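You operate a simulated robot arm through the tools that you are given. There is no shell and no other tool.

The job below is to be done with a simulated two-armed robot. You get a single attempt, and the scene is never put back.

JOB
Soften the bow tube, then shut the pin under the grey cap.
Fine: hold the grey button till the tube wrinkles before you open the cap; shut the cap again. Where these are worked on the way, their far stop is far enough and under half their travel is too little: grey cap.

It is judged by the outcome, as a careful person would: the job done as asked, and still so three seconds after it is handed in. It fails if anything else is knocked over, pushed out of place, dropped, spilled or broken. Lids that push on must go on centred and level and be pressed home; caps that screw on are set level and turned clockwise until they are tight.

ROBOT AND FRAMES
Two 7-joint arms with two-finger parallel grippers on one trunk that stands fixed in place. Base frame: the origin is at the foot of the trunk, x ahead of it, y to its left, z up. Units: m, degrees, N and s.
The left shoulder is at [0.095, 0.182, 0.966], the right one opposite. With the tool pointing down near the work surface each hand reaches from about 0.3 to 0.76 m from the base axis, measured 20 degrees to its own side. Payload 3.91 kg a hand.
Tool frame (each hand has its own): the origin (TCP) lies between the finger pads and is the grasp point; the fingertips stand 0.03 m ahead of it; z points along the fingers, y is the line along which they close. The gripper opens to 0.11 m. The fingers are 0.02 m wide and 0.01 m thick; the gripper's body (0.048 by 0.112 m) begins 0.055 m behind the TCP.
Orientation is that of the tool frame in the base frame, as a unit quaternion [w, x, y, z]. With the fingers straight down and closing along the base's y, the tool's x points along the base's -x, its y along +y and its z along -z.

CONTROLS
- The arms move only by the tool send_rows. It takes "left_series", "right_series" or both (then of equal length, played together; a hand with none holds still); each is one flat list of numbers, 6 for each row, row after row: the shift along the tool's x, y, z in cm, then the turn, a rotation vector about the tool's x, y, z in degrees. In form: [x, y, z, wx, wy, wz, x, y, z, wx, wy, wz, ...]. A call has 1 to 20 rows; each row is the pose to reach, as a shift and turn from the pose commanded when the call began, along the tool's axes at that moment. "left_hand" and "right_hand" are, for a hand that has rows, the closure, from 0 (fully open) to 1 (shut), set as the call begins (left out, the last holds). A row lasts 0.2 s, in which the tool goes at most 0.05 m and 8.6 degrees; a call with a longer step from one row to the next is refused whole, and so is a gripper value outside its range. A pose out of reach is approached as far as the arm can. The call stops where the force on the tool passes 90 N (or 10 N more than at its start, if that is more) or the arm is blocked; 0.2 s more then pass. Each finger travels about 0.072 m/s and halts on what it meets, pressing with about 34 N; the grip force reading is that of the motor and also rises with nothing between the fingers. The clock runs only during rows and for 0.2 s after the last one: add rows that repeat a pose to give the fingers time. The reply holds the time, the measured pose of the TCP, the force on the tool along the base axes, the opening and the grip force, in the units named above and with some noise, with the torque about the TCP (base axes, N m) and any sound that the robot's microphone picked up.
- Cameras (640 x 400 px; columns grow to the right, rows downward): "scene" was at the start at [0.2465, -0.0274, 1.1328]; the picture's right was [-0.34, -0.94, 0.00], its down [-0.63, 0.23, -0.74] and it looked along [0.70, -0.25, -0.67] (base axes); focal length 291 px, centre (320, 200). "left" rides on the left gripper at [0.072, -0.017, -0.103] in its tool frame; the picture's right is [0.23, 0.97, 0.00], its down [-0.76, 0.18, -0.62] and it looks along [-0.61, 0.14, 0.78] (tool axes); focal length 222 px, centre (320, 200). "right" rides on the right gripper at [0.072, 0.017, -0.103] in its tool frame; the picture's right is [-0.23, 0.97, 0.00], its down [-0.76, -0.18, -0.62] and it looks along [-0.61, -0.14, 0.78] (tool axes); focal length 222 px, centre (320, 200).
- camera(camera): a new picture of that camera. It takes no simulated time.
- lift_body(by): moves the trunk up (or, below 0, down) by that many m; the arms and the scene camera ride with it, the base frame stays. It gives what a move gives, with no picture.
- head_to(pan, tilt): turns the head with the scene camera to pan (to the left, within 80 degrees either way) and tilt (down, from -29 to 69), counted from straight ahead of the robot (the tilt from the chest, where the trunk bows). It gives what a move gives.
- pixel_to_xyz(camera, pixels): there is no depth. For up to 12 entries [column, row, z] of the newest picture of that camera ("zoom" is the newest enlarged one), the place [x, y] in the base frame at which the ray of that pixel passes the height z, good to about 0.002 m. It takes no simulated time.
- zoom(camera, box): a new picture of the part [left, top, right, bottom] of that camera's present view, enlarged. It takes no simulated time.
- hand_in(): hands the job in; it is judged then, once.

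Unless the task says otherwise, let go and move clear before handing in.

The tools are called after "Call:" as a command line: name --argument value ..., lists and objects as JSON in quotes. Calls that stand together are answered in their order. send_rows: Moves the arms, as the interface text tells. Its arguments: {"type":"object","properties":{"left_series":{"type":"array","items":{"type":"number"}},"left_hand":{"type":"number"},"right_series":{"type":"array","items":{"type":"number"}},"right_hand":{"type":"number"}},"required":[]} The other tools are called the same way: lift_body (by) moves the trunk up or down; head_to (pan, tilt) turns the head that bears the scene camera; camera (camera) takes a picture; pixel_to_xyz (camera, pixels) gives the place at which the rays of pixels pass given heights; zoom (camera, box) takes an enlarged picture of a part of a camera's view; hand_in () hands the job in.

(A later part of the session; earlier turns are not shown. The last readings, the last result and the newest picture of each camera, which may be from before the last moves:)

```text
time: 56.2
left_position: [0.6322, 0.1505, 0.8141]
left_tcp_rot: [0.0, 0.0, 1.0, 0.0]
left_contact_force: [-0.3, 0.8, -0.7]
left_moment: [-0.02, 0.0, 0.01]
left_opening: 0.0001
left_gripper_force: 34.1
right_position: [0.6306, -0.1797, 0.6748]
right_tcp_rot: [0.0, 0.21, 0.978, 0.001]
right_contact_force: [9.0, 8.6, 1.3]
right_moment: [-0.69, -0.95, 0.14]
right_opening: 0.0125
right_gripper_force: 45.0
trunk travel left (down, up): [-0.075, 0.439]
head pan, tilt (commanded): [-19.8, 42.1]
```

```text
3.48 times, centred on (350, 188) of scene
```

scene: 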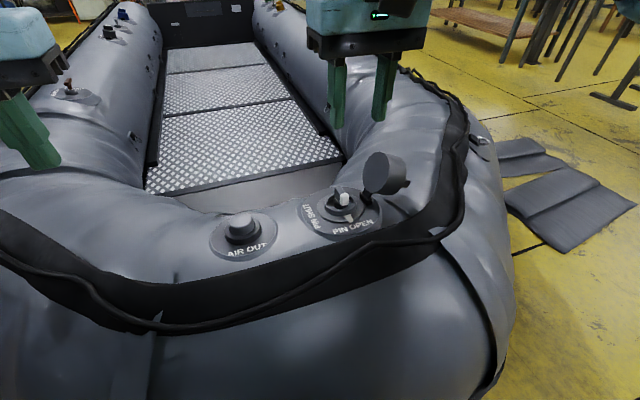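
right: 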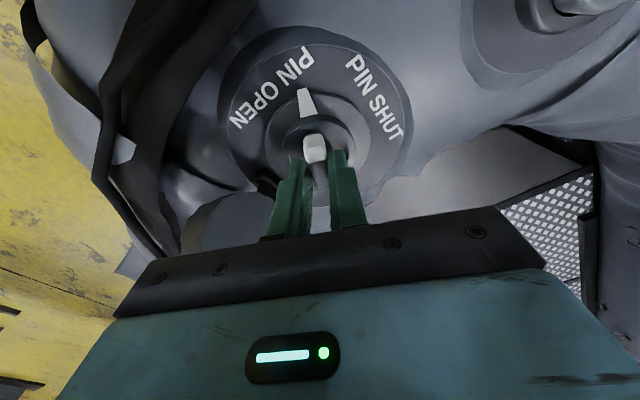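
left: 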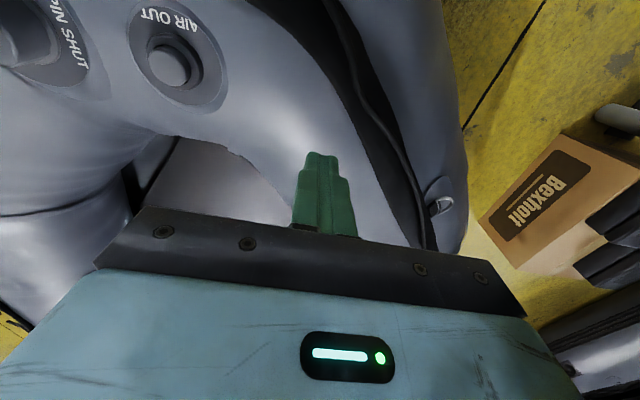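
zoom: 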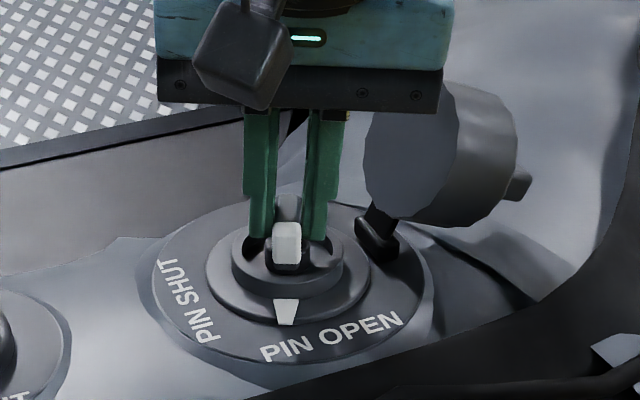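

The pointer moved with the bar and the torque is low. I'll continue clockwise to about 72° and check again.

Call:
send_rows --right_series '[0, 0, 0, 0, 0, 6, 0, 0, 0, 0, 0, 12, 0, 0, 0, 0, 0, 18, 0, 0, 0, 0, 0, 24, 0, 0, 0, 0, 0, 30, 0, 0, 0, 0, 0, 36, 0, 0, 0, 0, 0, 42, 0, 0, 0, 0, 0, 48, 0, 0, 0, 0, 0, 48]'

Call:
camera --camera "right"

Call:
zoom --camera "scene" --box '[280, 130, 420, 245]'

```text
time: 58.2
left_position: [0.6335, 0.1514, 0.8128]
left_tcp_rot: [0.0, -0.002, 1.0, -0.001]
left_contact_force: [0.1, 0.1, 0.1]
left_moment: [0.01, 0.02, -0.01]
left_opening: 0.0
left_gripper_force: 33.4
right_position: [0.6316, -0.1794, 0.6737]
right_tcp_rot: [0.0, 0.59, 0.807, 0.004]
right_contact_force: [29.3, 27.9, 1.8]
right_moment: [-0.57, -0.5, 0.18]
right_opening: 0.0133
right_gripper_force: 45.6
trunk travel left (down, up): [-0.075, 0.439]
head pan, tilt (commanded): [-19.8, 42.1]
```

```text
taken
```

right: 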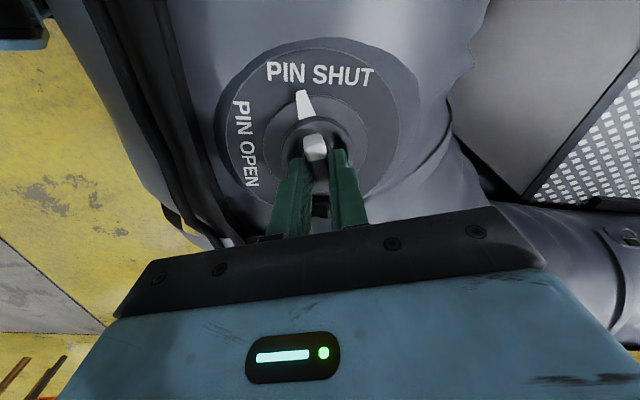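

```text
3.48 times, centred on (350, 188) of scene
```

zoom: 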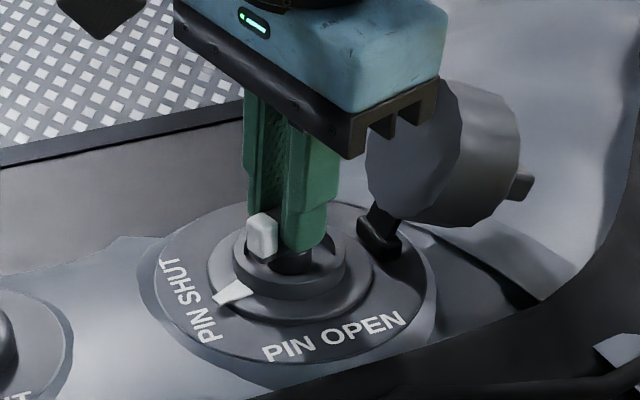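

The pointer has nearly reached "PIN SHUT"; the sideways force (29, 28 N) shows that the turning axis is about 3 mm off my grip point. I'll ease the hand by that amount while turning the last 18° or so.

Call:
send_rows --right_series '[0.1, 0.17, 0, 0, 0, 2, 0.2, 0.33, 0, 0, 0, 4, 0.2, 0.33, 0, 0, 0, 8, 0.2, 0.33, 0, 0, 0, 12, 0.2, 0.33, 0, 0, 0, 15, 0.2, 0.33, 0, 0, 0, 18, 0.2, 0.33, 0, 0, 0, 18]'

Call:
camera --camera "right"

Call:
zoom --camera "scene" --box '[280, 130, 420, 245]'

```text
time: 59.8
left_position: [0.6309, 0.1495, 0.8143]
left_tcp_rot: [0.0, -0.001, 1.0, 0.0]
left_contact_force: [-0.1, 0.0, -0.1]
left_moment: [0.01, 0.01, 0.01]
left_opening: 0.0
left_gripper_force: 33.9
right_position: [0.6342, -0.1781, 0.6739]
right_tcp_rot: [0.0, 0.709, 0.705, -0.001]
right_contact_force: [20.7, 1.3, 10.1]
right_moment: [-0.82, 0.01, 0.94]
right_opening: 0.013
right_gripper_force: 45.7
trunk travel left (down, up): [-0.075, 0.439]
head pan, tilt (commanded): [-19.8, 42.1]
```

```text
taken
```

right: 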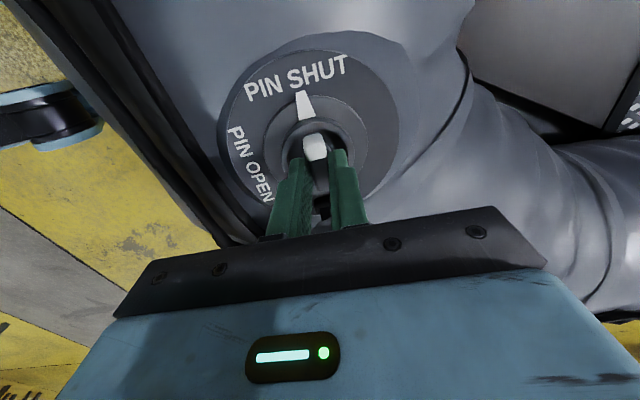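

```text
3.48 times, centred on (350, 188) of scene
```

zoom: 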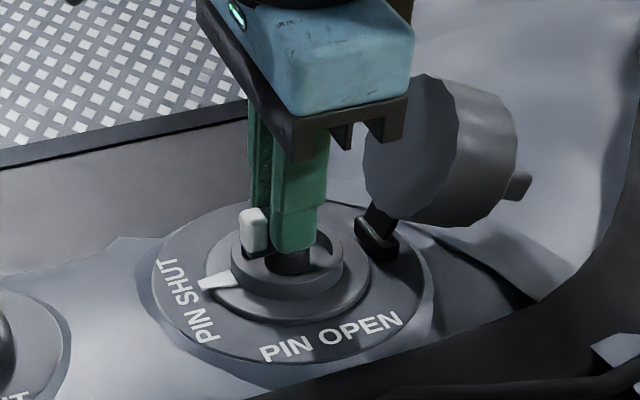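

Torque about z rose to 0.94 N m, so the pin seems to be at its stop with the pointer on "PIN SHUT". I'll add a small extra turn to confirm the stop.

Call:
send_rows --right_series '[0, 0.2, 0, 0, 0, 2, 0, 0.3, 0, 0, 0, 4, 0, 0.3, 0, 0, 0, 4]'

Call:
zoom --camera "right" --box '[210, 30, 410, 200]'

Call:
zoom --camera "scene" --box '[280, 130, 420, 245]'

```text
time: 60.6
left_position: [0.6292, 0.1492, 0.814]
left_tcp_rot: [0.001, -0.001, 1.0, 0.0]
left_contact_force: [0.1, 0.6, 0.4]
left_moment: [0.01, -0.01, -0.01]
left_opening: 0.0001
left_gripper_force: 34.2
right_position: [0.6326, -0.1785, 0.6738]
right_tcp_rot: [-0.002, 0.732, 0.681, -0.003]
right_contact_force: [-9.5, -1.5, 5.6]
right_moment: [-0.37, 0.81, 1.07]
right_opening: 0.014
right_gripper_force: 44.5
trunk travel left (down, up): [-0.075, 0.439]
head pan, tilt (commanded): [-19.8, 42.1]
```

```text
2.35 times, centred on (310, 115) of right
```

zoom: 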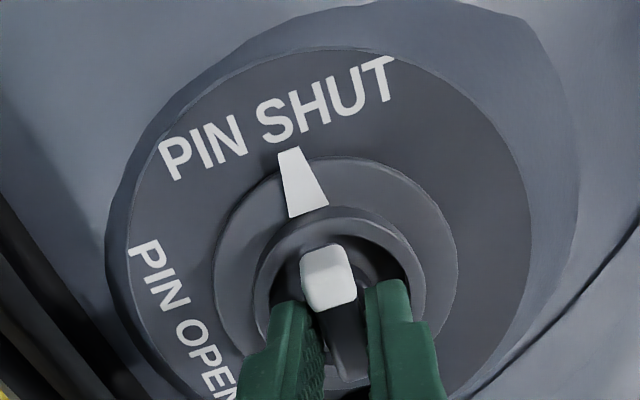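

```text
3.48 times, centred on (350, 188) of scene
```

zoom: 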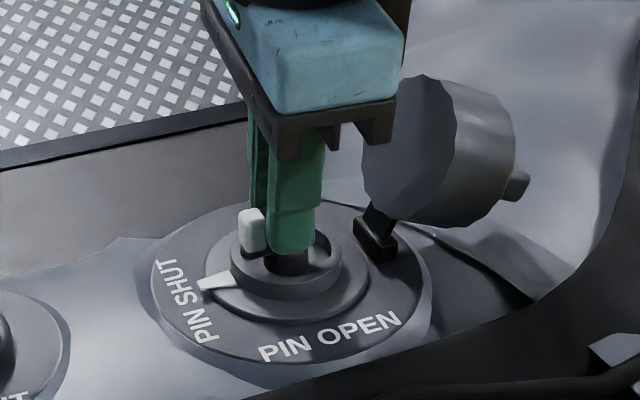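

The bar no longer follows (the pads just twist on it), so the pin is at its shut stop with the pointer on "PIN SHUT". I'll open the fingers slightly and lift straight up.

Call:
send_rows --right_series '[0, 0, 0, 0, 0, 0, 0, 0, 0, 0, 0, 0, 0, 0, 0, 0, 0, 0]' --right_hand 0.7

Call:
send_rows --right_series '[0, 0, -1, 0, 0, 0, 0, 0, -3, 0, 0, 0, 0, 0, -6, 0, 0, 0, 0, 0, -9, 0, 0, 0, 0, 0, -9, 0, 0, 0]'

Call:
camera --camera "right"

Call:
zoom --camera "scene" --box '[280, 130, 420, 245]'

```text
time: 61.4
left_position: [0.6307, 0.1491, 0.8137]
left_tcp_rot: [0.0, -0.001, 1.0, 0.001]
left_contact_force: [0.1, 0.1, 0.8]
left_moment: [-0.02, 0.02, 0.0]
left_opening: 0.0001
left_gripper_force: 34.5
right_position: [0.6359, -0.1791, 0.6743]
right_tcp_rot: [-0.002, 0.733, 0.68, 0.0]
right_contact_force: [0.4, 0.5, -0.3]
right_moment: [0.01, 0.04, -0.01]
right_opening: 0.0331
right_gripper_force: 0.0
trunk travel left (down, up): [-0.075, 0.439]
head pan, tilt (commanded): [-19.8, 42.1]
```

```text
time: 62.6
left_position: [0.6312, 0.1493, 0.8137]
left_tcp_rot: [0.001, -0.001, 1.0, 0.0]
left_contact_force: [-0.7, -0.1, 0.8]
left_moment: [0.01, 0.01, -0.02]
left_opening: 0.0
left_gripper_force: 34.0
right_position: [0.6377, -0.1993, 0.7656]
right_tcp_rot: [-0.002, 0.733, 0.68, -0.001]
right_contact_force: [-0.4, 0.2, -0.8]
right_moment: [0.02, 0.0, 0.02]
right_opening: 0.033
right_gripper_force: 0.1
right hand out of reach, approached as far as the arm can: row 2, 3, 4, 5
trunk travel left (down, up): [-0.075, 0.439]
head pan, tilt (commanded): [-19.8, 42.1]
```

```text
taken
```

right: 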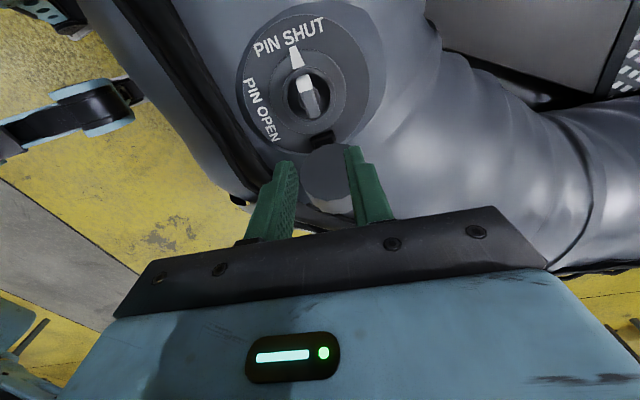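

```text
3.48 times, centred on (350, 188) of scene
```

zoom: 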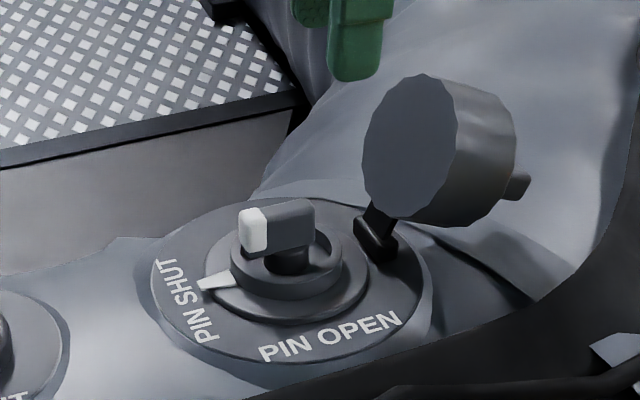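

The pin's white end and the pointer now both face "PIN SHUT", and the cap is still resting open. I'll take the right hand up and over behind the cap (toward -y), with the fingers closed, to swing it shut.

Call:
send_rows --right_series '[-1, 0, -2, 0, 0, -1, -3, -0.2, -4, 0, 0, -2, -6, -0.4, -5, 0, 0, -3, -9, -0.5, -5, 0, 0, -4, -12, -0.5, -5, 0, 0, -4, -14, -0.5, -5, 0, 0, -4, -14, -0.5, -5, 0, 0, -4]' --right_hand 1

Call:
lift_body --by -0.05

Call:
camera --camera "scene"

Call:
camera --camera "right"

```text
time: 64.2
left_position: [0.6318, 0.1493, 0.814]
left_tcp_rot: [0.0, -0.001, 1.0, 0.0]
left_contact_force: [-0.4, -0.1, 1.0]
left_moment: [-0.01, 0.0, -0.03]
left_opening: 0.0001
left_gripper_force: 33.9
right_position: [0.6232, -0.339, 0.8158]
right_tcp_rot: [-0.001, 0.708, 0.706, 0.0]
right_contact_force: [0.9, -0.1, 1.1]
right_moment: [-0.02, 0.0, 0.0]
right_opening: 0.0002
right_gripper_force: 34.0
trunk travel left (down, up): [-0.075, 0.439]
head pan, tilt (commanded): [-19.8, 42.1]
```

```text
time: 65.1
left_position: [0.6304, 0.1499, 0.7646]
left_tcp_rot: [0.001, -0.001, 1.0, 0.0]
left_contact_force: [0.9, -0.1, -0.6]
left_moment: [-0.01, -0.04, 0.0]
left_opening: 0.0
left_gripper_force: 34.0
right_position: [0.6229, -0.3369, 0.7657]
right_tcp_rot: [-0.001, 0.708, 0.706, 0.0]
right_contact_force: [0.5, 0.5, 0.5]
right_moment: [-0.01, -0.02, 0.0]
right_opening: 0.0
right_gripper_force: 34.0
trunk travel left (down, up): [-0.025, 0.489]
head pan, tilt (commanded): [-19.8, 42.1]
```

```text
taken
```

scene: 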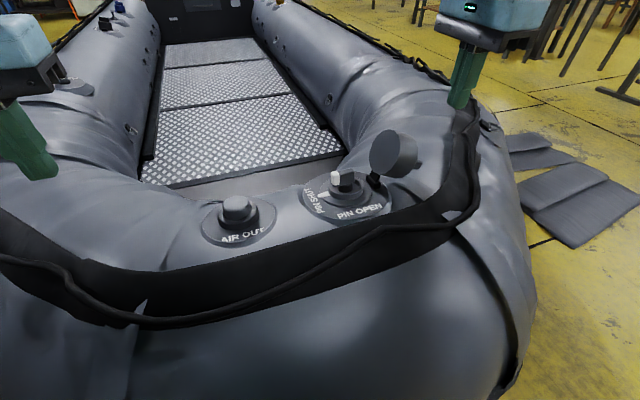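

```text
taken
```

right: 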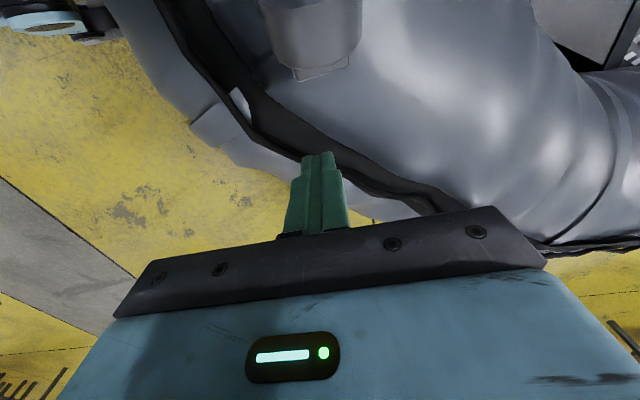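

The right hand is behind the cap at (0.623,-0.337,0.766). I'll lower to put the tips at z≈0.69 and move up close behind the cap, then look.

Call:
send_rows --right_series '[0, 0.5, 2, 0, 0, 0, 0, 1.1, 4, 0, 0, 0, 0.8, 1.1, 4.5, 0, 0, 0, 2, 1.1, 4.5, 0, 0, 0, 3, 1.1, 4.5, 0, 0, 0, 3, 1.1, 4.5, 0, 0, 0]'

Call:
zoom --camera "scene" --box '[300, 90, 480, 220]'

Call:
camera --camera "right"

```text
time: 66.5
left_position: [0.6303, 0.149, 0.7644]
left_tcp_rot: [0.0, -0.001, 1.0, 0.0]
left_contact_force: [-0.4, 0.0, -0.5]
left_moment: [-0.01, 0.03, 0.01]
left_opening: 0.0003
left_gripper_force: 33.3
right_position: [0.6353, -0.3083, 0.7205]
right_tcp_rot: [-0.002, 0.709, 0.706, 0.0]
right_contact_force: [0.6, 0.3, 0.6]
right_moment: [-0.01, 0.04, 0.0]
right_opening: 0.0
right_gripper_force: 34.2
trunk travel left (down, up): [-0.025, 0.489]
head pan, tilt (commanded): [-19.8, 42.1]
```

```text
3.08 times, centred on (390, 155) of scene
```

zoom: 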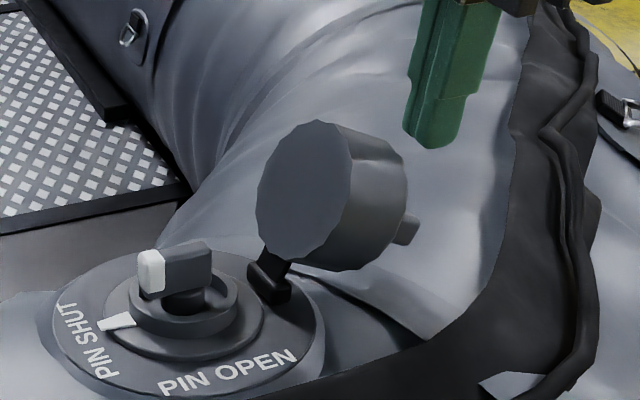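

```text
taken
```

right: 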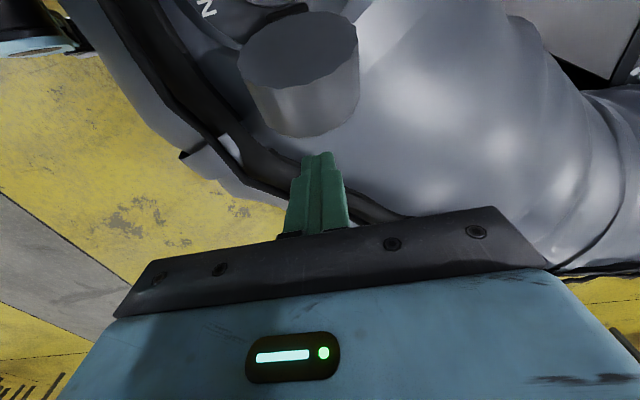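

Call:
pixel_to_xyz --camera "scene" --pixels '[[427.3, 136, 0.69], [427.3, 136, 0.68], [406, 135, 0.69], [406, 135, 0.7], [406, 135, 0.71], [390, 129, 0.69], [390, 129, 0.71], [390, 129, 0.73], [419, 172, 0.66], [419, 172, 0.68]]'

Call:
pixel_to_xyz --camera "right" --pixels '[[300, 135, 0.7], [300, 135, 0.68], [298, 15, 0.71], [298, 85, 0.71], [320, 158, 0.69]]'

```text
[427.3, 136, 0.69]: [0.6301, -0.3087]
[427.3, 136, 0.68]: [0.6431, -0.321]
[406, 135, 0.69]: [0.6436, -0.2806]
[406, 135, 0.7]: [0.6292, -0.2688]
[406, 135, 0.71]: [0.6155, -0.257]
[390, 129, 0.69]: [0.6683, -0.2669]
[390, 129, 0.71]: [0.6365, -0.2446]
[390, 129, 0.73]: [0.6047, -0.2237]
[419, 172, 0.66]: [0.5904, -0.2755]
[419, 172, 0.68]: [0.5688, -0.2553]
```

```text
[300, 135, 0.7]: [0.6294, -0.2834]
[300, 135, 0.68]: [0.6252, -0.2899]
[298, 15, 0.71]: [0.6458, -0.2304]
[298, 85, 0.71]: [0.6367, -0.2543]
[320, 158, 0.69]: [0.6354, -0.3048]
```

The cap rests at about 118°, with its upper outer rim at (y≈-0.278, z≈0.696). I'll lower the tips to z≈0.68 and push gently toward +y against the rim.

Call:
send_rows --right_series '[0, 0, 1, 0, 0, 0, 1, 0, 1, 0, 0, 0, 2, 0, 1, 0, 0, 0, 2.7, 0, 1, 0, 0, 0, 3.4, 0, 1, 0, 0, 0, 4.1, 0, 1, 0, 0, 0, 4.8, 0, 1, 0, 0, 0, 4.8, 0, 1, 0, 0, 0]'

Call:
zoom --camera "scene" --box '[300, 90, 480, 220]'

Call:
camera --camera "right"

```text
time: 68.3
left_position: [0.6288, 0.1478, 0.7679]
left_tcp_rot: [0.002, -0.002, 1.0, 0.001]
left_contact_force: [-1.3, 0.3, 0.4]
left_moment: [0.0, -0.03, 0.02]
left_opening: 0.0
left_gripper_force: 34.1
right_position: [0.6356, -0.2668, 0.7185]
right_tcp_rot: [0.009, 0.711, 0.704, 0.003]
right_contact_force: [-0.5, -54.6, 61.4]
right_moment: [-2.39, 1.06, -0.05]
right_opening: 0.0
right_gripper_force: 33.4
trunk travel left (down, up): [-0.025, 0.489]
head pan, tilt (commanded): [-19.8, 42.1]
```

```text
3.08 times, centred on (390, 155) of scene
```

zoom: 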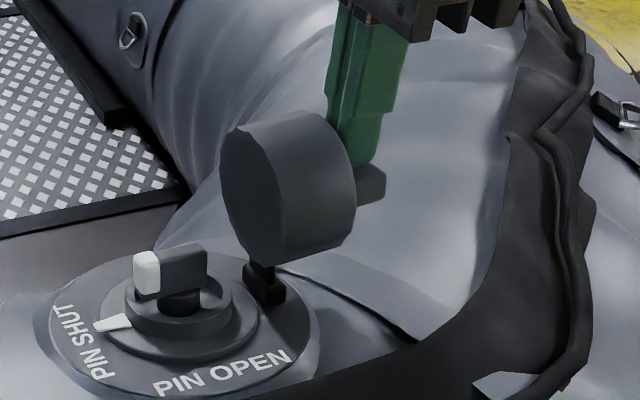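

```text
taken
```

right: 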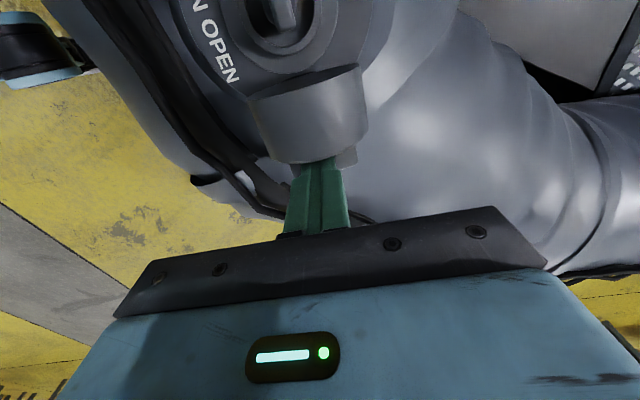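

The fingertip is wedged between the cap face and the ridge (force z +61 N), because the ridge rises as the cap swings up. I'll raise the hand about 1.5 cm to free it before pushing on.

Call:
send_rows --right_series '[0, 0, -0.6, 0, 0, 0, 0, 0, -1.2, 0, 0, 0, 0, 0, -1.8, 0, 0, 0, 0, 0, -1.8, 0, 0, 0]'

Call:
zoom --camera "scene" --box '[300, 90, 480, 220]'

```text
time: 69.3
left_position: [0.6307, 0.15, 0.764]
left_tcp_rot: [0.0, 0.0, 1.0, 0.0]
left_contact_force: [1.3, -0.2, 0.6]
left_moment: [-0.04, 0.03, 0.01]
left_opening: 0.0
left_gripper_force: 34.4
right_position: [0.6333, -0.2587, 0.7259]
right_tcp_rot: [-0.004, 0.707, 0.707, -0.004]
right_contact_force: [-0.8, -1.2, 0.0]
right_moment: [-0.06, 0.02, 0.03]
right_opening: 0.0001
right_gripper_force: 34.2
trunk travel left (down, up): [-0.025, 0.489]
head pan, tilt (commanded): [-19.8, 42.1]
```

```text
3.08 times, centred on (390, 155) of scene
```

zoom: 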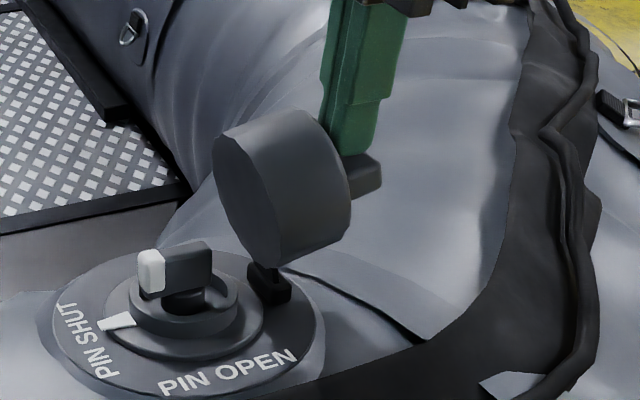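

The hand is free now (forces about zero), and the cap holds at about 85°. I'll rise a bit more to clear the ridge and push the upper rim onward toward +y.

Call:
send_rows --right_series '[0, 0, -1.2, 0, 0, 0, 1, 0, -1.2, 0, 0, 0, 2, 0, -1.2, 0, 0, 0, 3, 0, -1.2, 0, 0, 0, 4, 0, -1.2, 0, 0, 0, 4, 0, -1.2, 0, 0, 0]'

Call:
zoom --camera "scene" --box '[300, 90, 480, 220]'

Call:
camera --camera "right"

```text
time: 70.7
left_position: [0.6313, 0.149, 0.7647]
left_tcp_rot: [0.001, -0.001, 1.0, -0.001]
left_contact_force: [-0.6, -0.3, -0.2]
left_moment: [0.03, 0.02, 0.0]
left_opening: 0.0
left_gripper_force: 34.2
right_position: [0.6353, -0.2191, 0.7403]
right_tcp_rot: [-0.002, 0.708, 0.706, 0.0]
right_contact_force: [0.7, -0.9, 0.5]
right_moment: [0.01, 0.02, 0.01]
right_opening: 0.0
right_gripper_force: 34.2
trunk travel left (down, up): [-0.025, 0.489]
head pan, tilt (commanded): [-19.8, 42.1]
```

```text
3.08 times, centred on (390, 155) of scene
```

zoom: 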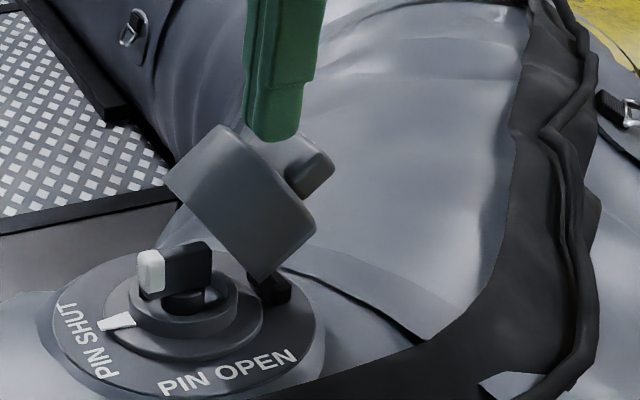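

```text
taken
```

right: 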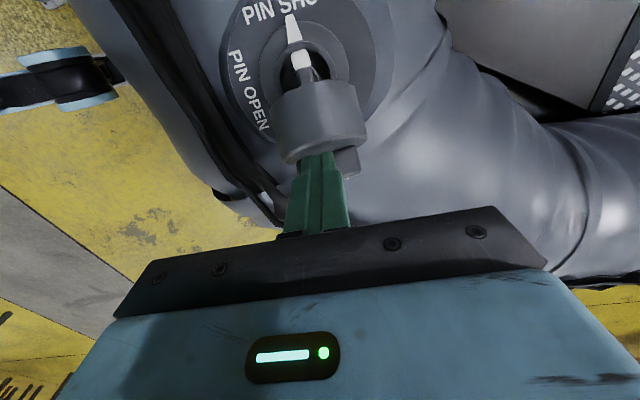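

The cap has followed to about 50° with negligible force. I'll keep pushing along the arc, over and down, to about 25°.

Call:
send_rows --right_series '[0.8, 0, 0.2, 0, 0, 0, 1.54, 0, 0.56, 0, 0, 0, 2.1, 0, 0.85, 0, 0, 0, 2.6, 0, 1.13, 0, 0, 0, 3.0, 0, 1.5, 0, 0, 0, 3.5, 0, 1.9, 0, 0, 0, 3.5, 0, 1.9, 0, 0, 0]'

Call:
zoom --camera "scene" --box '[280, 90, 440, 220]'

Call:
camera --camera "right"

```text
time: 72.3
left_position: [0.6322, 0.15, 0.7648]
left_tcp_rot: [0.0, 0.0, 1.0, 0.0]
left_contact_force: [-0.3, -0.5, 0.4]
left_moment: [-0.03, -0.03, 0.0]
left_opening: 0.0001
left_gripper_force: 34.1
right_position: [0.6356, -0.1852, 0.7216]
right_tcp_rot: [-0.002, 0.709, 0.705, 0.0]
right_contact_force: [-0.6, 0.6, 0.8]
right_moment: [0.01, 0.03, -0.04]
right_opening: 0.0
right_gripper_force: 34.3
trunk travel left (down, up): [-0.025, 0.489]
head pan, tilt (commanded): [-19.8, 42.1]
```

```text
3.08 times, centred on (360, 155) of scene
```

zoom: 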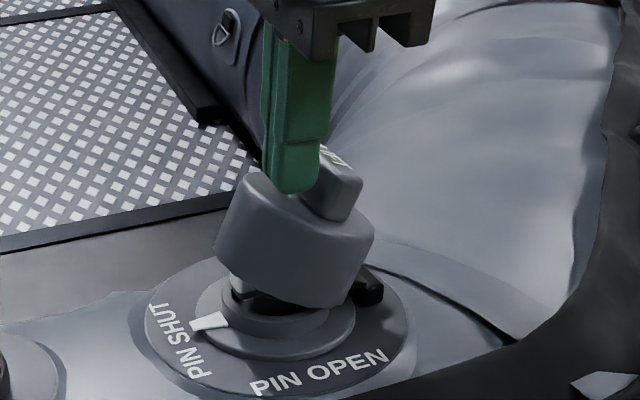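

```text
taken
```

right: 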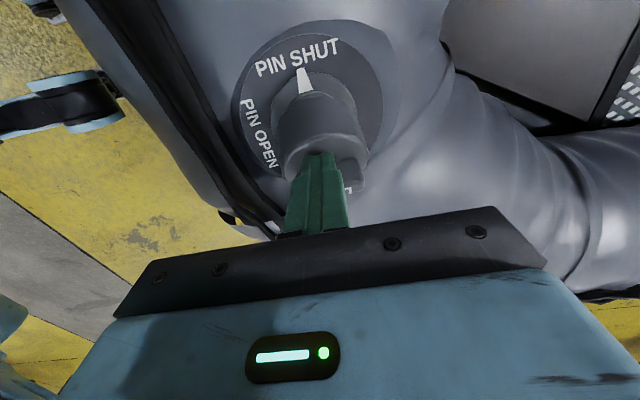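

The cap is at about 25° and the force is still tiny. I'll lift the tip over the ridge and press down on the ridge top to bring the cap level and seated.

Call:
send_rows --right_series '[0, 0, -1.2, 0, 0, 0, 0, 0, -2.3, 0, 0, 0, -0.5, 0, -2.3, 0, 0, 0, -0.5, 0, -1.4, 0, 0, 0, -0.4, 0, -0.8, 0, 0, 0, -0.2, 0, -0.2, 0, 0, 0, 0.1, 0, 0.2, 0, 0, 0, 0.2, 0, 0.5, 0, 0, 0, 0.2, 0, 0.5, 0, 0, 0]'

Call:
zoom --camera "scene" --box '[280, 90, 440, 220]'

Call:
camera --camera "right"

```text
time: 74.3
left_position: [0.6291, 0.1503, 0.7656]
left_tcp_rot: [0.001, -0.001, 1.0, -0.001]
left_contact_force: [-0.3, 0.1, -0.2]
left_moment: [-0.02, 0.01, -0.03]
left_opening: 0.0
left_gripper_force: 34.1
right_position: [0.634, -0.1822, 0.7195]
right_tcp_rot: [0.0, 0.709, 0.705, 0.001]
right_contact_force: [-7.6, 16.1, 23.7]
right_moment: [0.37, 0.28, -0.12]
right_opening: 0.0002
right_gripper_force: 34.1
right hand out of reach, approached as far as the arm can: row 1, 2, 3
trunk travel left (down, up): [-0.025, 0.489]
head pan, tilt (commanded): [-19.8, 42.1]
```

```text
3.08 times, centred on (360, 155) of scene
```

zoom: 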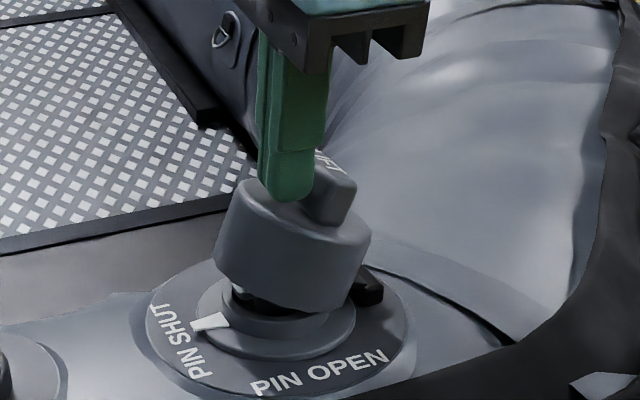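

```text
taken
```

right: 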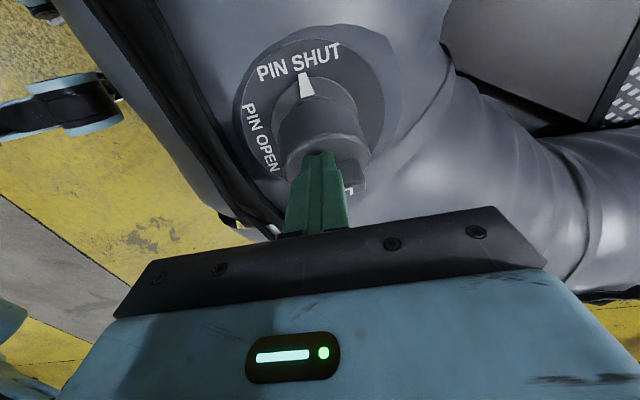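

The fingertip sits on the cap just beyond the ridge, with the cap at about 18° and pressing on it. I'll follow the arc, moving outward and down, to bring the cap flat.

Call:
send_rows --right_series '[0.5, 0, 0, 0, 0, 0, 1.0, 0, 0.36, 0, 0, 0, 1.3, 0, 0.9, 0, 0, 0, 1.65, 0, 1.46, 0, 0, 0, 1.9, 0, 1.9, 0, 0, 0, 1.9, 0, 2.2, 0, 0, 0, 1.9, 0, 2.2, 0, 0, 0]'

Call:
zoom --camera "scene" --box '[280, 90, 440, 220]'

Call:
camera --camera "right"

```text
time: 75.9
left_position: [0.627, 0.1525, 0.7667]
left_tcp_rot: [0.001, -0.002, 1.0, -0.002]
left_contact_force: [0.0, 0.2, 0.0]
left_moment: [-0.03, 0.01, 0.04]
left_opening: 0.0
left_gripper_force: 34.0
right_position: [0.6332, -0.1724, 0.7072]
right_tcp_rot: [-0.002, 0.704, 0.71, 0.01]
right_contact_force: [-16.2, 48.7, 44.1]
right_moment: [1.33, 0.56, -0.11]
right_opening: 0.0
right_gripper_force: 34.4
right hand out of reach, approached as far as the arm can: row 1, 2, 3, 4, 5, 6, 7
trunk travel left (down, up): [-0.025, 0.489]
head pan, tilt (commanded): [-19.8, 42.1]
```

```text
3.08 times, centred on (360, 155) of scene
```

zoom: 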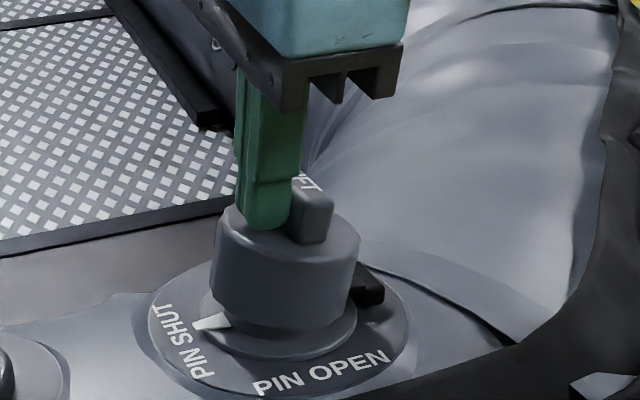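

```text
taken
```

right: 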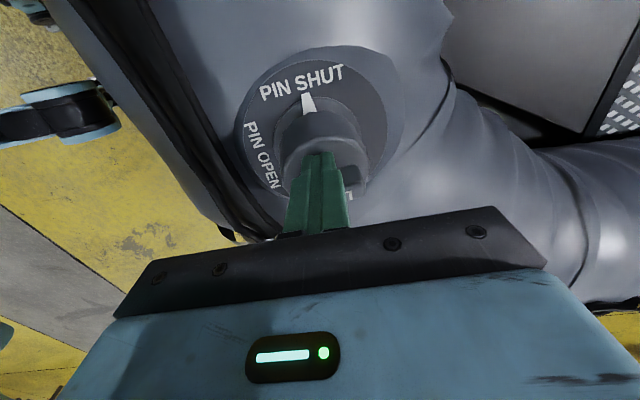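

The cap is nearly closed (about 7°), but the ridge pushes sideways on the finger. I'll lift off, come slightly nearer the robot for reach, and then press squarely on top of the ridge.

Call:
send_rows --right_series '[0, 0, -1, 0, 0, 0, 0, -0.5, -2, 0, 0, 0, 0, -0.8, -3, 0, 0, 0, 0, -0.8, -3, 0, 0, 0]'

Call:
zoom --camera "scene" --box '[280, 90, 440, 220]'

Call:
camera --camera "right"

```text
time: 76.9
left_position: [0.6303, 0.1487, 0.765]
left_tcp_rot: [0.0, -0.001, 1.0, -0.001]
left_contact_force: [-0.7, -0.6, 0.1]
left_moment: [0.03, 0.0, -0.03]
left_opening: 0.0
left_gripper_force: 34.5
right_position: [0.6297, -0.1828, 0.7269]
right_tcp_rot: [-0.002, 0.709, 0.705, -0.002]
right_contact_force: [-0.5, 0.1, 0.7]
right_moment: [0.02, 0.0, -0.03]
right_opening: 0.0003
right_gripper_force: 34.4
trunk travel left (down, up): [-0.025, 0.489]
head pan, tilt (commanded): [-19.8, 42.1]
```

```text
3.08 times, centred on (360, 155) of scene
```

zoom: 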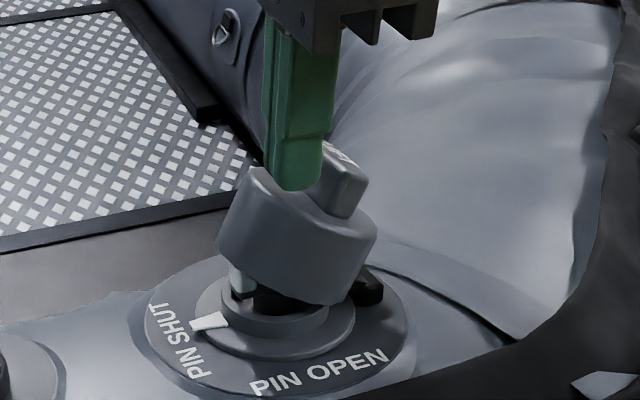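

```text
taken
```

right: 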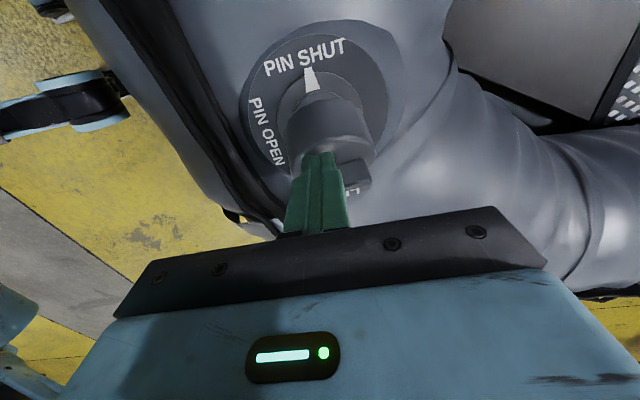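

The cap came back up to about 28° because the finger, on the far side of the ridge, dragged it back as it lifted. I'll go up and over to the ridge's top and press straight down on that, drifting +y as it closes.

Call:
send_rows --right_series '[0, 0, -1, 0, 0, 0, 0, 0, -2.2, 0, 0, 0, -1, 0, -2.2, 0, 0, 0, -1.7, 0, -2.2, 0, 0, 0, -1.7, 0, -1.2, 0, 0, 0, -1.7, 0, -0.5, 0, 0, 0, -1.4, 0, 0, 0, 0, 0, -1.4, 0, 0, 0, 0, 0]'

Call:
zoom --camera "scene" --box '[280, 90, 440, 220]'

Call:
camera --camera "right"

```text
time: 78.7
left_position: [0.6308, 0.1502, 0.7647]
left_tcp_rot: [0.0, -0.001, 1.0, 0.0]
left_contact_force: [-0.4, 0.3, 0.8]
left_moment: [-0.02, -0.04, -0.02]
left_opening: 0.0
left_gripper_force: 34.0
right_position: [0.6286, -0.1962, 0.7273]
right_tcp_rot: [-0.001, 0.708, 0.706, 0.0]
right_contact_force: [-1.0, -0.6, 0.1]
right_moment: [0.02, -0.01, -0.01]
right_opening: 0.0003
right_gripper_force: 34.1
right hand out of reach, approached as far as the arm can: row 1, 2
trunk travel left (down, up): [-0.025, 0.489]
head pan, tilt (commanded): [-19.8, 42.1]
```

```text
3.08 times, centred on (360, 155) of scene
```

zoom: 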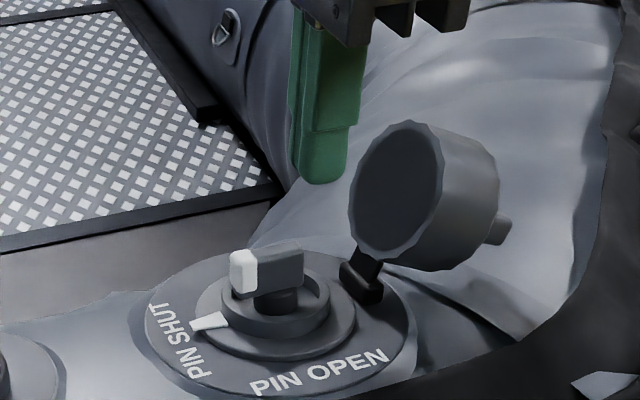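

```text
taken
```

right: 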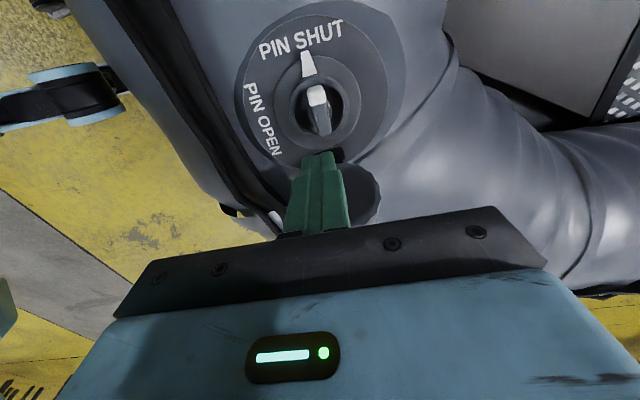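

The cap flipped back open to its stop, dragged by the finger behind its ridge. I'll go back behind it, this time with the fingers about 5 cm apart, so that they pass either side of the ridge like a fork and press evenly on the cap's face.

Call:
send_rows --right_series '[0, 0, -1.5, 0, 0, 0, -0.5, 0, -3, 0, 0, 0, -2.5, 0, -5, 0, 0, 0, -6, 0, -6.5, 0, 0, 0, -10, 0.3, -6.5, 0, 0, 0, -13, 0.7, -6.5, 0, 0, 0, -13, 0.7, -6.5, 0, 0, 0]' --right_hand 1

Call:
lift_body --by -0.02

Call:
camera --camera "scene"

```text
time: 80.3
left_position: [0.6321, 0.1485, 0.7646]
left_tcp_rot: [0.0, -0.001, 1.0, -0.001]
left_contact_force: [0.4, 1.0, -1.1]
left_moment: [0.01, 0.01, -0.01]
left_opening: 0.0
left_gripper_force: 33.3
right_position: [0.6355, -0.3258, 0.7917]
right_tcp_rot: [-0.001, 0.708, 0.706, 0.0]
right_contact_force: [0.2, 0.5, 0.5]
right_moment: [0.05, -0.02, 0.02]
right_opening: 0.0
right_gripper_force: 33.9
trunk travel left (down, up): [-0.025, 0.489]
head pan, tilt (commanded): [-19.8, 42.1]
```

```text
time: 81.0
left_position: [0.6299, 0.1501, 0.7441]
left_tcp_rot: [-0.001, -0.001, 1.0, 0.0]
left_contact_force: [-0.2, 0.0, 0.2]
left_moment: [-0.03, 0.01, 0.02]
left_opening: 0.0001
left_gripper_force: 34.0
right_position: [0.6354, -0.3254, 0.7729]
right_tcp_rot: [-0.001, 0.709, 0.706, -0.001]
right_contact_force: [0.4, -0.5, -0.3]
right_moment: [-0.01, 0.01, -0.01]
right_opening: 0.0
right_gripper_force: 33.7
trunk travel left (down, up): [-0.005, 0.509]
head pan, tilt (commanded): [-19.8, 42.1]
```

```text
taken
```

scene: 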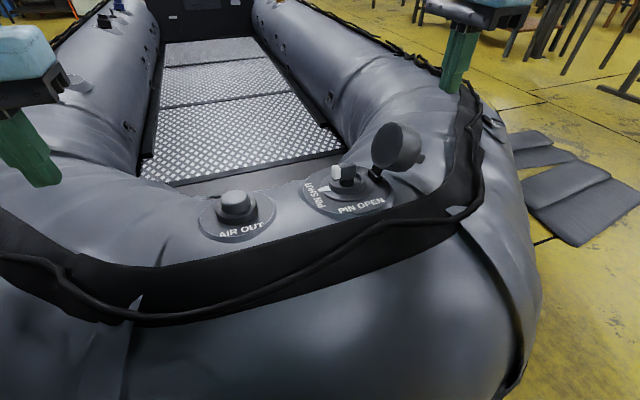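

The right hand is behind the open cap again. I'll spread the fingers to about 5.2 cm and lower behind the cap with the tips either side of the ridge.

Call:
send_rows --right_series '[0, 0, 1, 0, 0, 0, 0.5, 0, 3, 0, 0, 0, 1, 0, 5, 0, 0, 0, 1.5, 0, 6.5, 0, 0, 0, 1.5, 0, 7.6, 0, 0, 0, 1.5, 0, 7.6, 0, 0, 0]' --right_hand 0.527

Call:
zoom --camera "scene" --box '[300, 70, 480, 210]'

Call:
camera --camera "right"

```text
time: 82.4
left_position: [0.63, 0.1481, 0.7445]
left_tcp_rot: [0.0, -0.001, 1.0, 0.0]
left_contact_force: [0.0, 0.9, -0.2]
left_moment: [-0.02, -0.03, -0.03]
left_opening: 0.0
left_gripper_force: 33.8
right_position: [0.6363, -0.3103, 0.6969]
right_tcp_rot: [-0.001, 0.709, 0.705, 0.0]
right_contact_force: [-0.5, 0.2, -0.8]
right_moment: [0.05, 0.03, 0.01]
right_opening: 0.0522
right_gripper_force: 0.1
trunk travel left (down, up): [-0.005, 0.509]
head pan, tilt (commanded): [-19.8, 42.1]
```

```text
2.86 times, centred on (390, 140) of scene
```

zoom: 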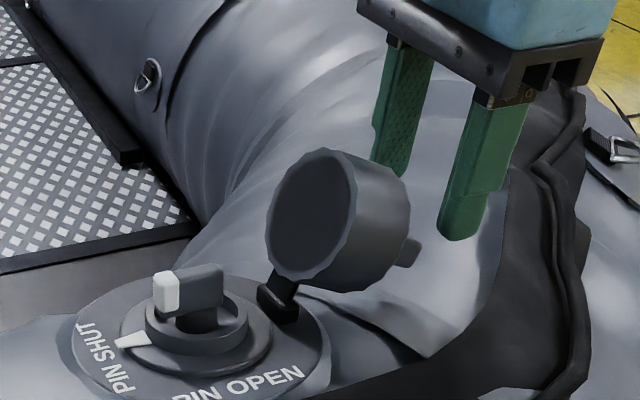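

```text
taken
```

right: 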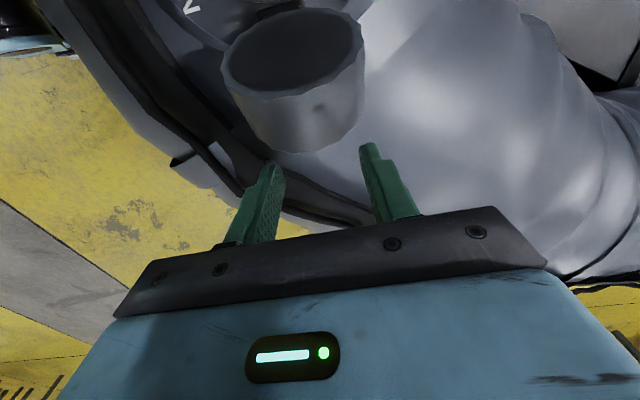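

The fingers straddle the ridge behind the cap. I'll push slowly toward +y and upward along the arc until the cap passes upright.

Call:
send_rows --right_series '[1.2, 0, 0, 0, 0, 0, 2.5, 0, 0, 0, 0, 0, 3.3, 0, -0.1, 0, 0, 0, 4.0, 0, -0.3, 0, 0, 0, 4.7, 0, -0.7, 0, 0, 0, 5.3, 0, -1.1, 0, 0, 0, 5.7, 0, -1.6, 0, 0, 0, 6.1, 0, -2.0, 0, 0, 0, 6.5, 0, -2.3, 0, 0, 0, 7.0, 0, -2.5, 0, 0, 0, 7.0, 0, -2.5, 0, 0, 0]'

Call:
zoom --camera "scene" --box '[300, 70, 480, 210]'

Call:
camera --camera "right"

```text
time: 84.8
left_position: [0.6315, 0.1497, 0.7442]
left_tcp_rot: [0.0, 0.0, 1.0, 0.0]
left_contact_force: [0.0, 0.1, -0.7]
left_moment: [-0.04, 0.02, 0.03]
left_opening: 0.0001
left_gripper_force: 34.1
right_position: [0.6369, -0.241, 0.7203]
right_tcp_rot: [-0.001, 0.708, 0.706, 0.0]
right_contact_force: [5.1, -1.4, -0.3]
right_moment: [-0.08, -0.03, 0.04]
right_opening: 0.0546
right_gripper_force: 2.4
trunk travel left (down, up): [-0.005, 0.509]
head pan, tilt (commanded): [-19.8, 42.1]
```

```text
2.86 times, centred on (390, 140) of scene
```

zoom: 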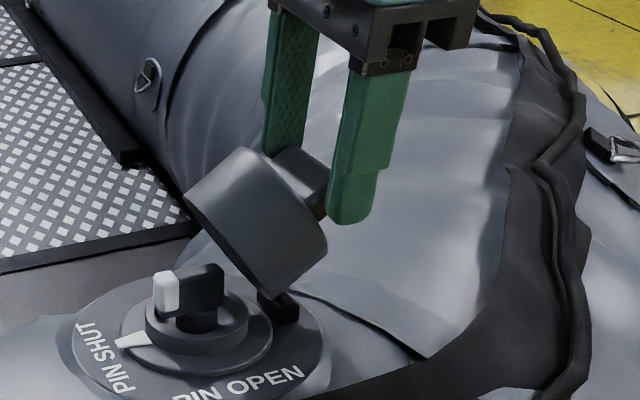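

```text
taken
```

right: 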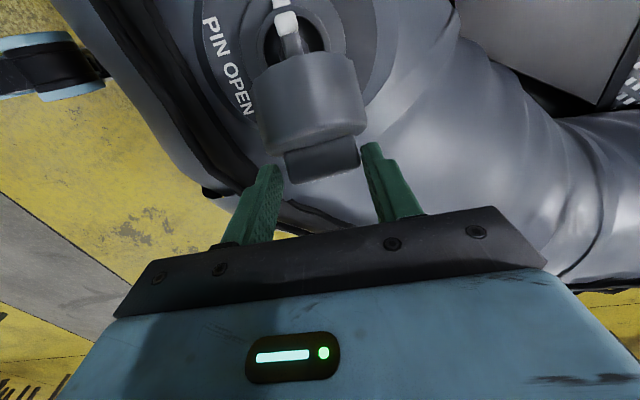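

The cap is past upright, at about 60°, and force is low. I'll continue the fork along the arc and down to about 20°.

Call:
send_rows --right_series '[0.6, 0, -0.1, 0, 0, 0, 1.2, 0, -0.1, 0, 0, 0, 1.9, 0, -0.1, 0, 0, 0, 2.4, 0, 0.05, 0, 0, 0, 2.8, 0, 0.15, 0, 0, 0, 3.2, 0, 0.35, 0, 0, 0, 3.6, 0, 0.55, 0, 0, 0, 4.3, 0, 1.0, 0, 0, 0, 4.3, 0, 1.0, 0, 0, 0]'

Call:
zoom --camera "scene" --box '[280, 70, 460, 210]'

Call:
camera --camera "right"

```text
time: 86.8
left_position: [0.6307, 0.1492, 0.7446]
left_tcp_rot: [-0.001, -0.002, 1.0, 0.0]
left_contact_force: [0.1, -0.4, 0.4]
left_moment: [0.0, 0.02, 0.04]
left_opening: 0.0002
left_gripper_force: 33.8
right_position: [0.6353, -0.1978, 0.7119]
right_tcp_rot: [0.0, 0.708, 0.706, 0.0]
right_contact_force: [1.8, 0.5, 1.5]
right_moment: [0.0, -0.05, -0.01]
right_opening: 0.0534
right_gripper_force: 0.8
trunk travel left (down, up): [-0.005, 0.509]
head pan, tilt (commanded): [-19.8, 42.1]
```

```text
2.86 times, centred on (370, 140) of scene
```

zoom: 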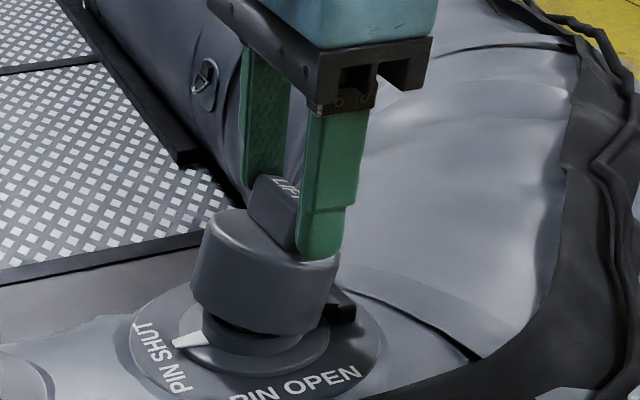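

```text
taken
```

right: 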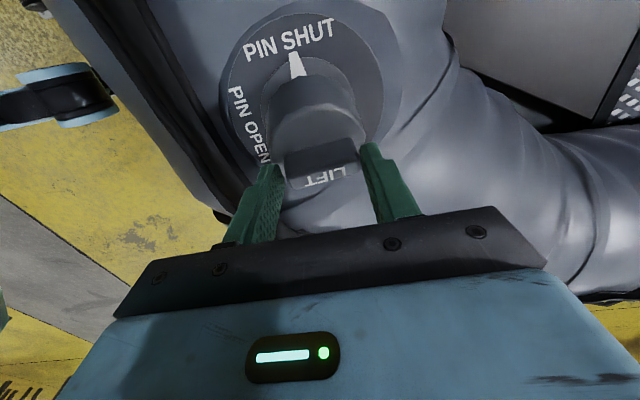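

The cap is about 15° from shut, with the fork on its face on either side of the ridge. I'll follow down to level and press.

Call:
send_rows --right_series '[0.6, 0, 0.5, 0, 0, 0, 1.1, 0, 1.0, 0, 0, 0, 1.5, 0, 1.4, 0, 0, 0, 1.8, 0, 1.7, 0, 0, 0, 1.8, 0, 2.0, 0, 0, 0, 1.8, 0, 2.0, 0, 0, 0]'

Call:
zoom --camera "scene" --box '[280, 70, 460, 210]'

Call:
camera --camera "right"

```text
time: 88.2
left_position: [0.6292, 0.1491, 0.7474]
left_tcp_rot: [0.001, -0.001, 1.0, 0.001]
left_contact_force: [0.5, -0.4, 0.6]
left_moment: [0.01, -0.01, -0.02]
left_opening: 0.0
left_gripper_force: 33.9
right_position: [0.6353, -0.1821, 0.6968]
right_tcp_rot: [0.003, 0.709, 0.705, 0.004]
right_contact_force: [7.9, -25.2, 49.2]
right_moment: [-0.78, 1.41, 0.7]
right_opening: 0.0515
right_gripper_force: 0.0
trunk travel left (down, up): [-0.005, 0.509]
head pan, tilt (commanded): [-19.8, 42.1]
```

```text
2.86 times, centred on (370, 140) of scene
```

zoom: 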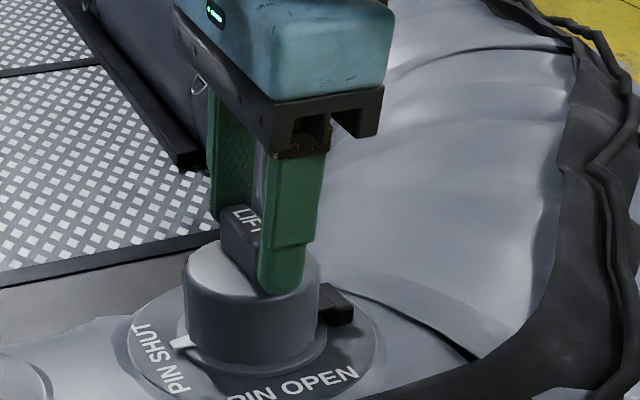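

```text
taken
```

right: 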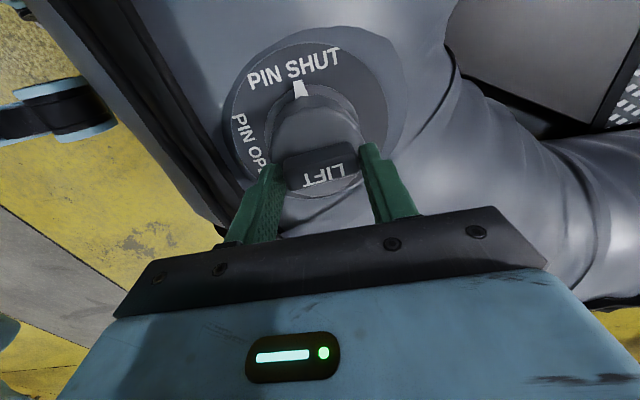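

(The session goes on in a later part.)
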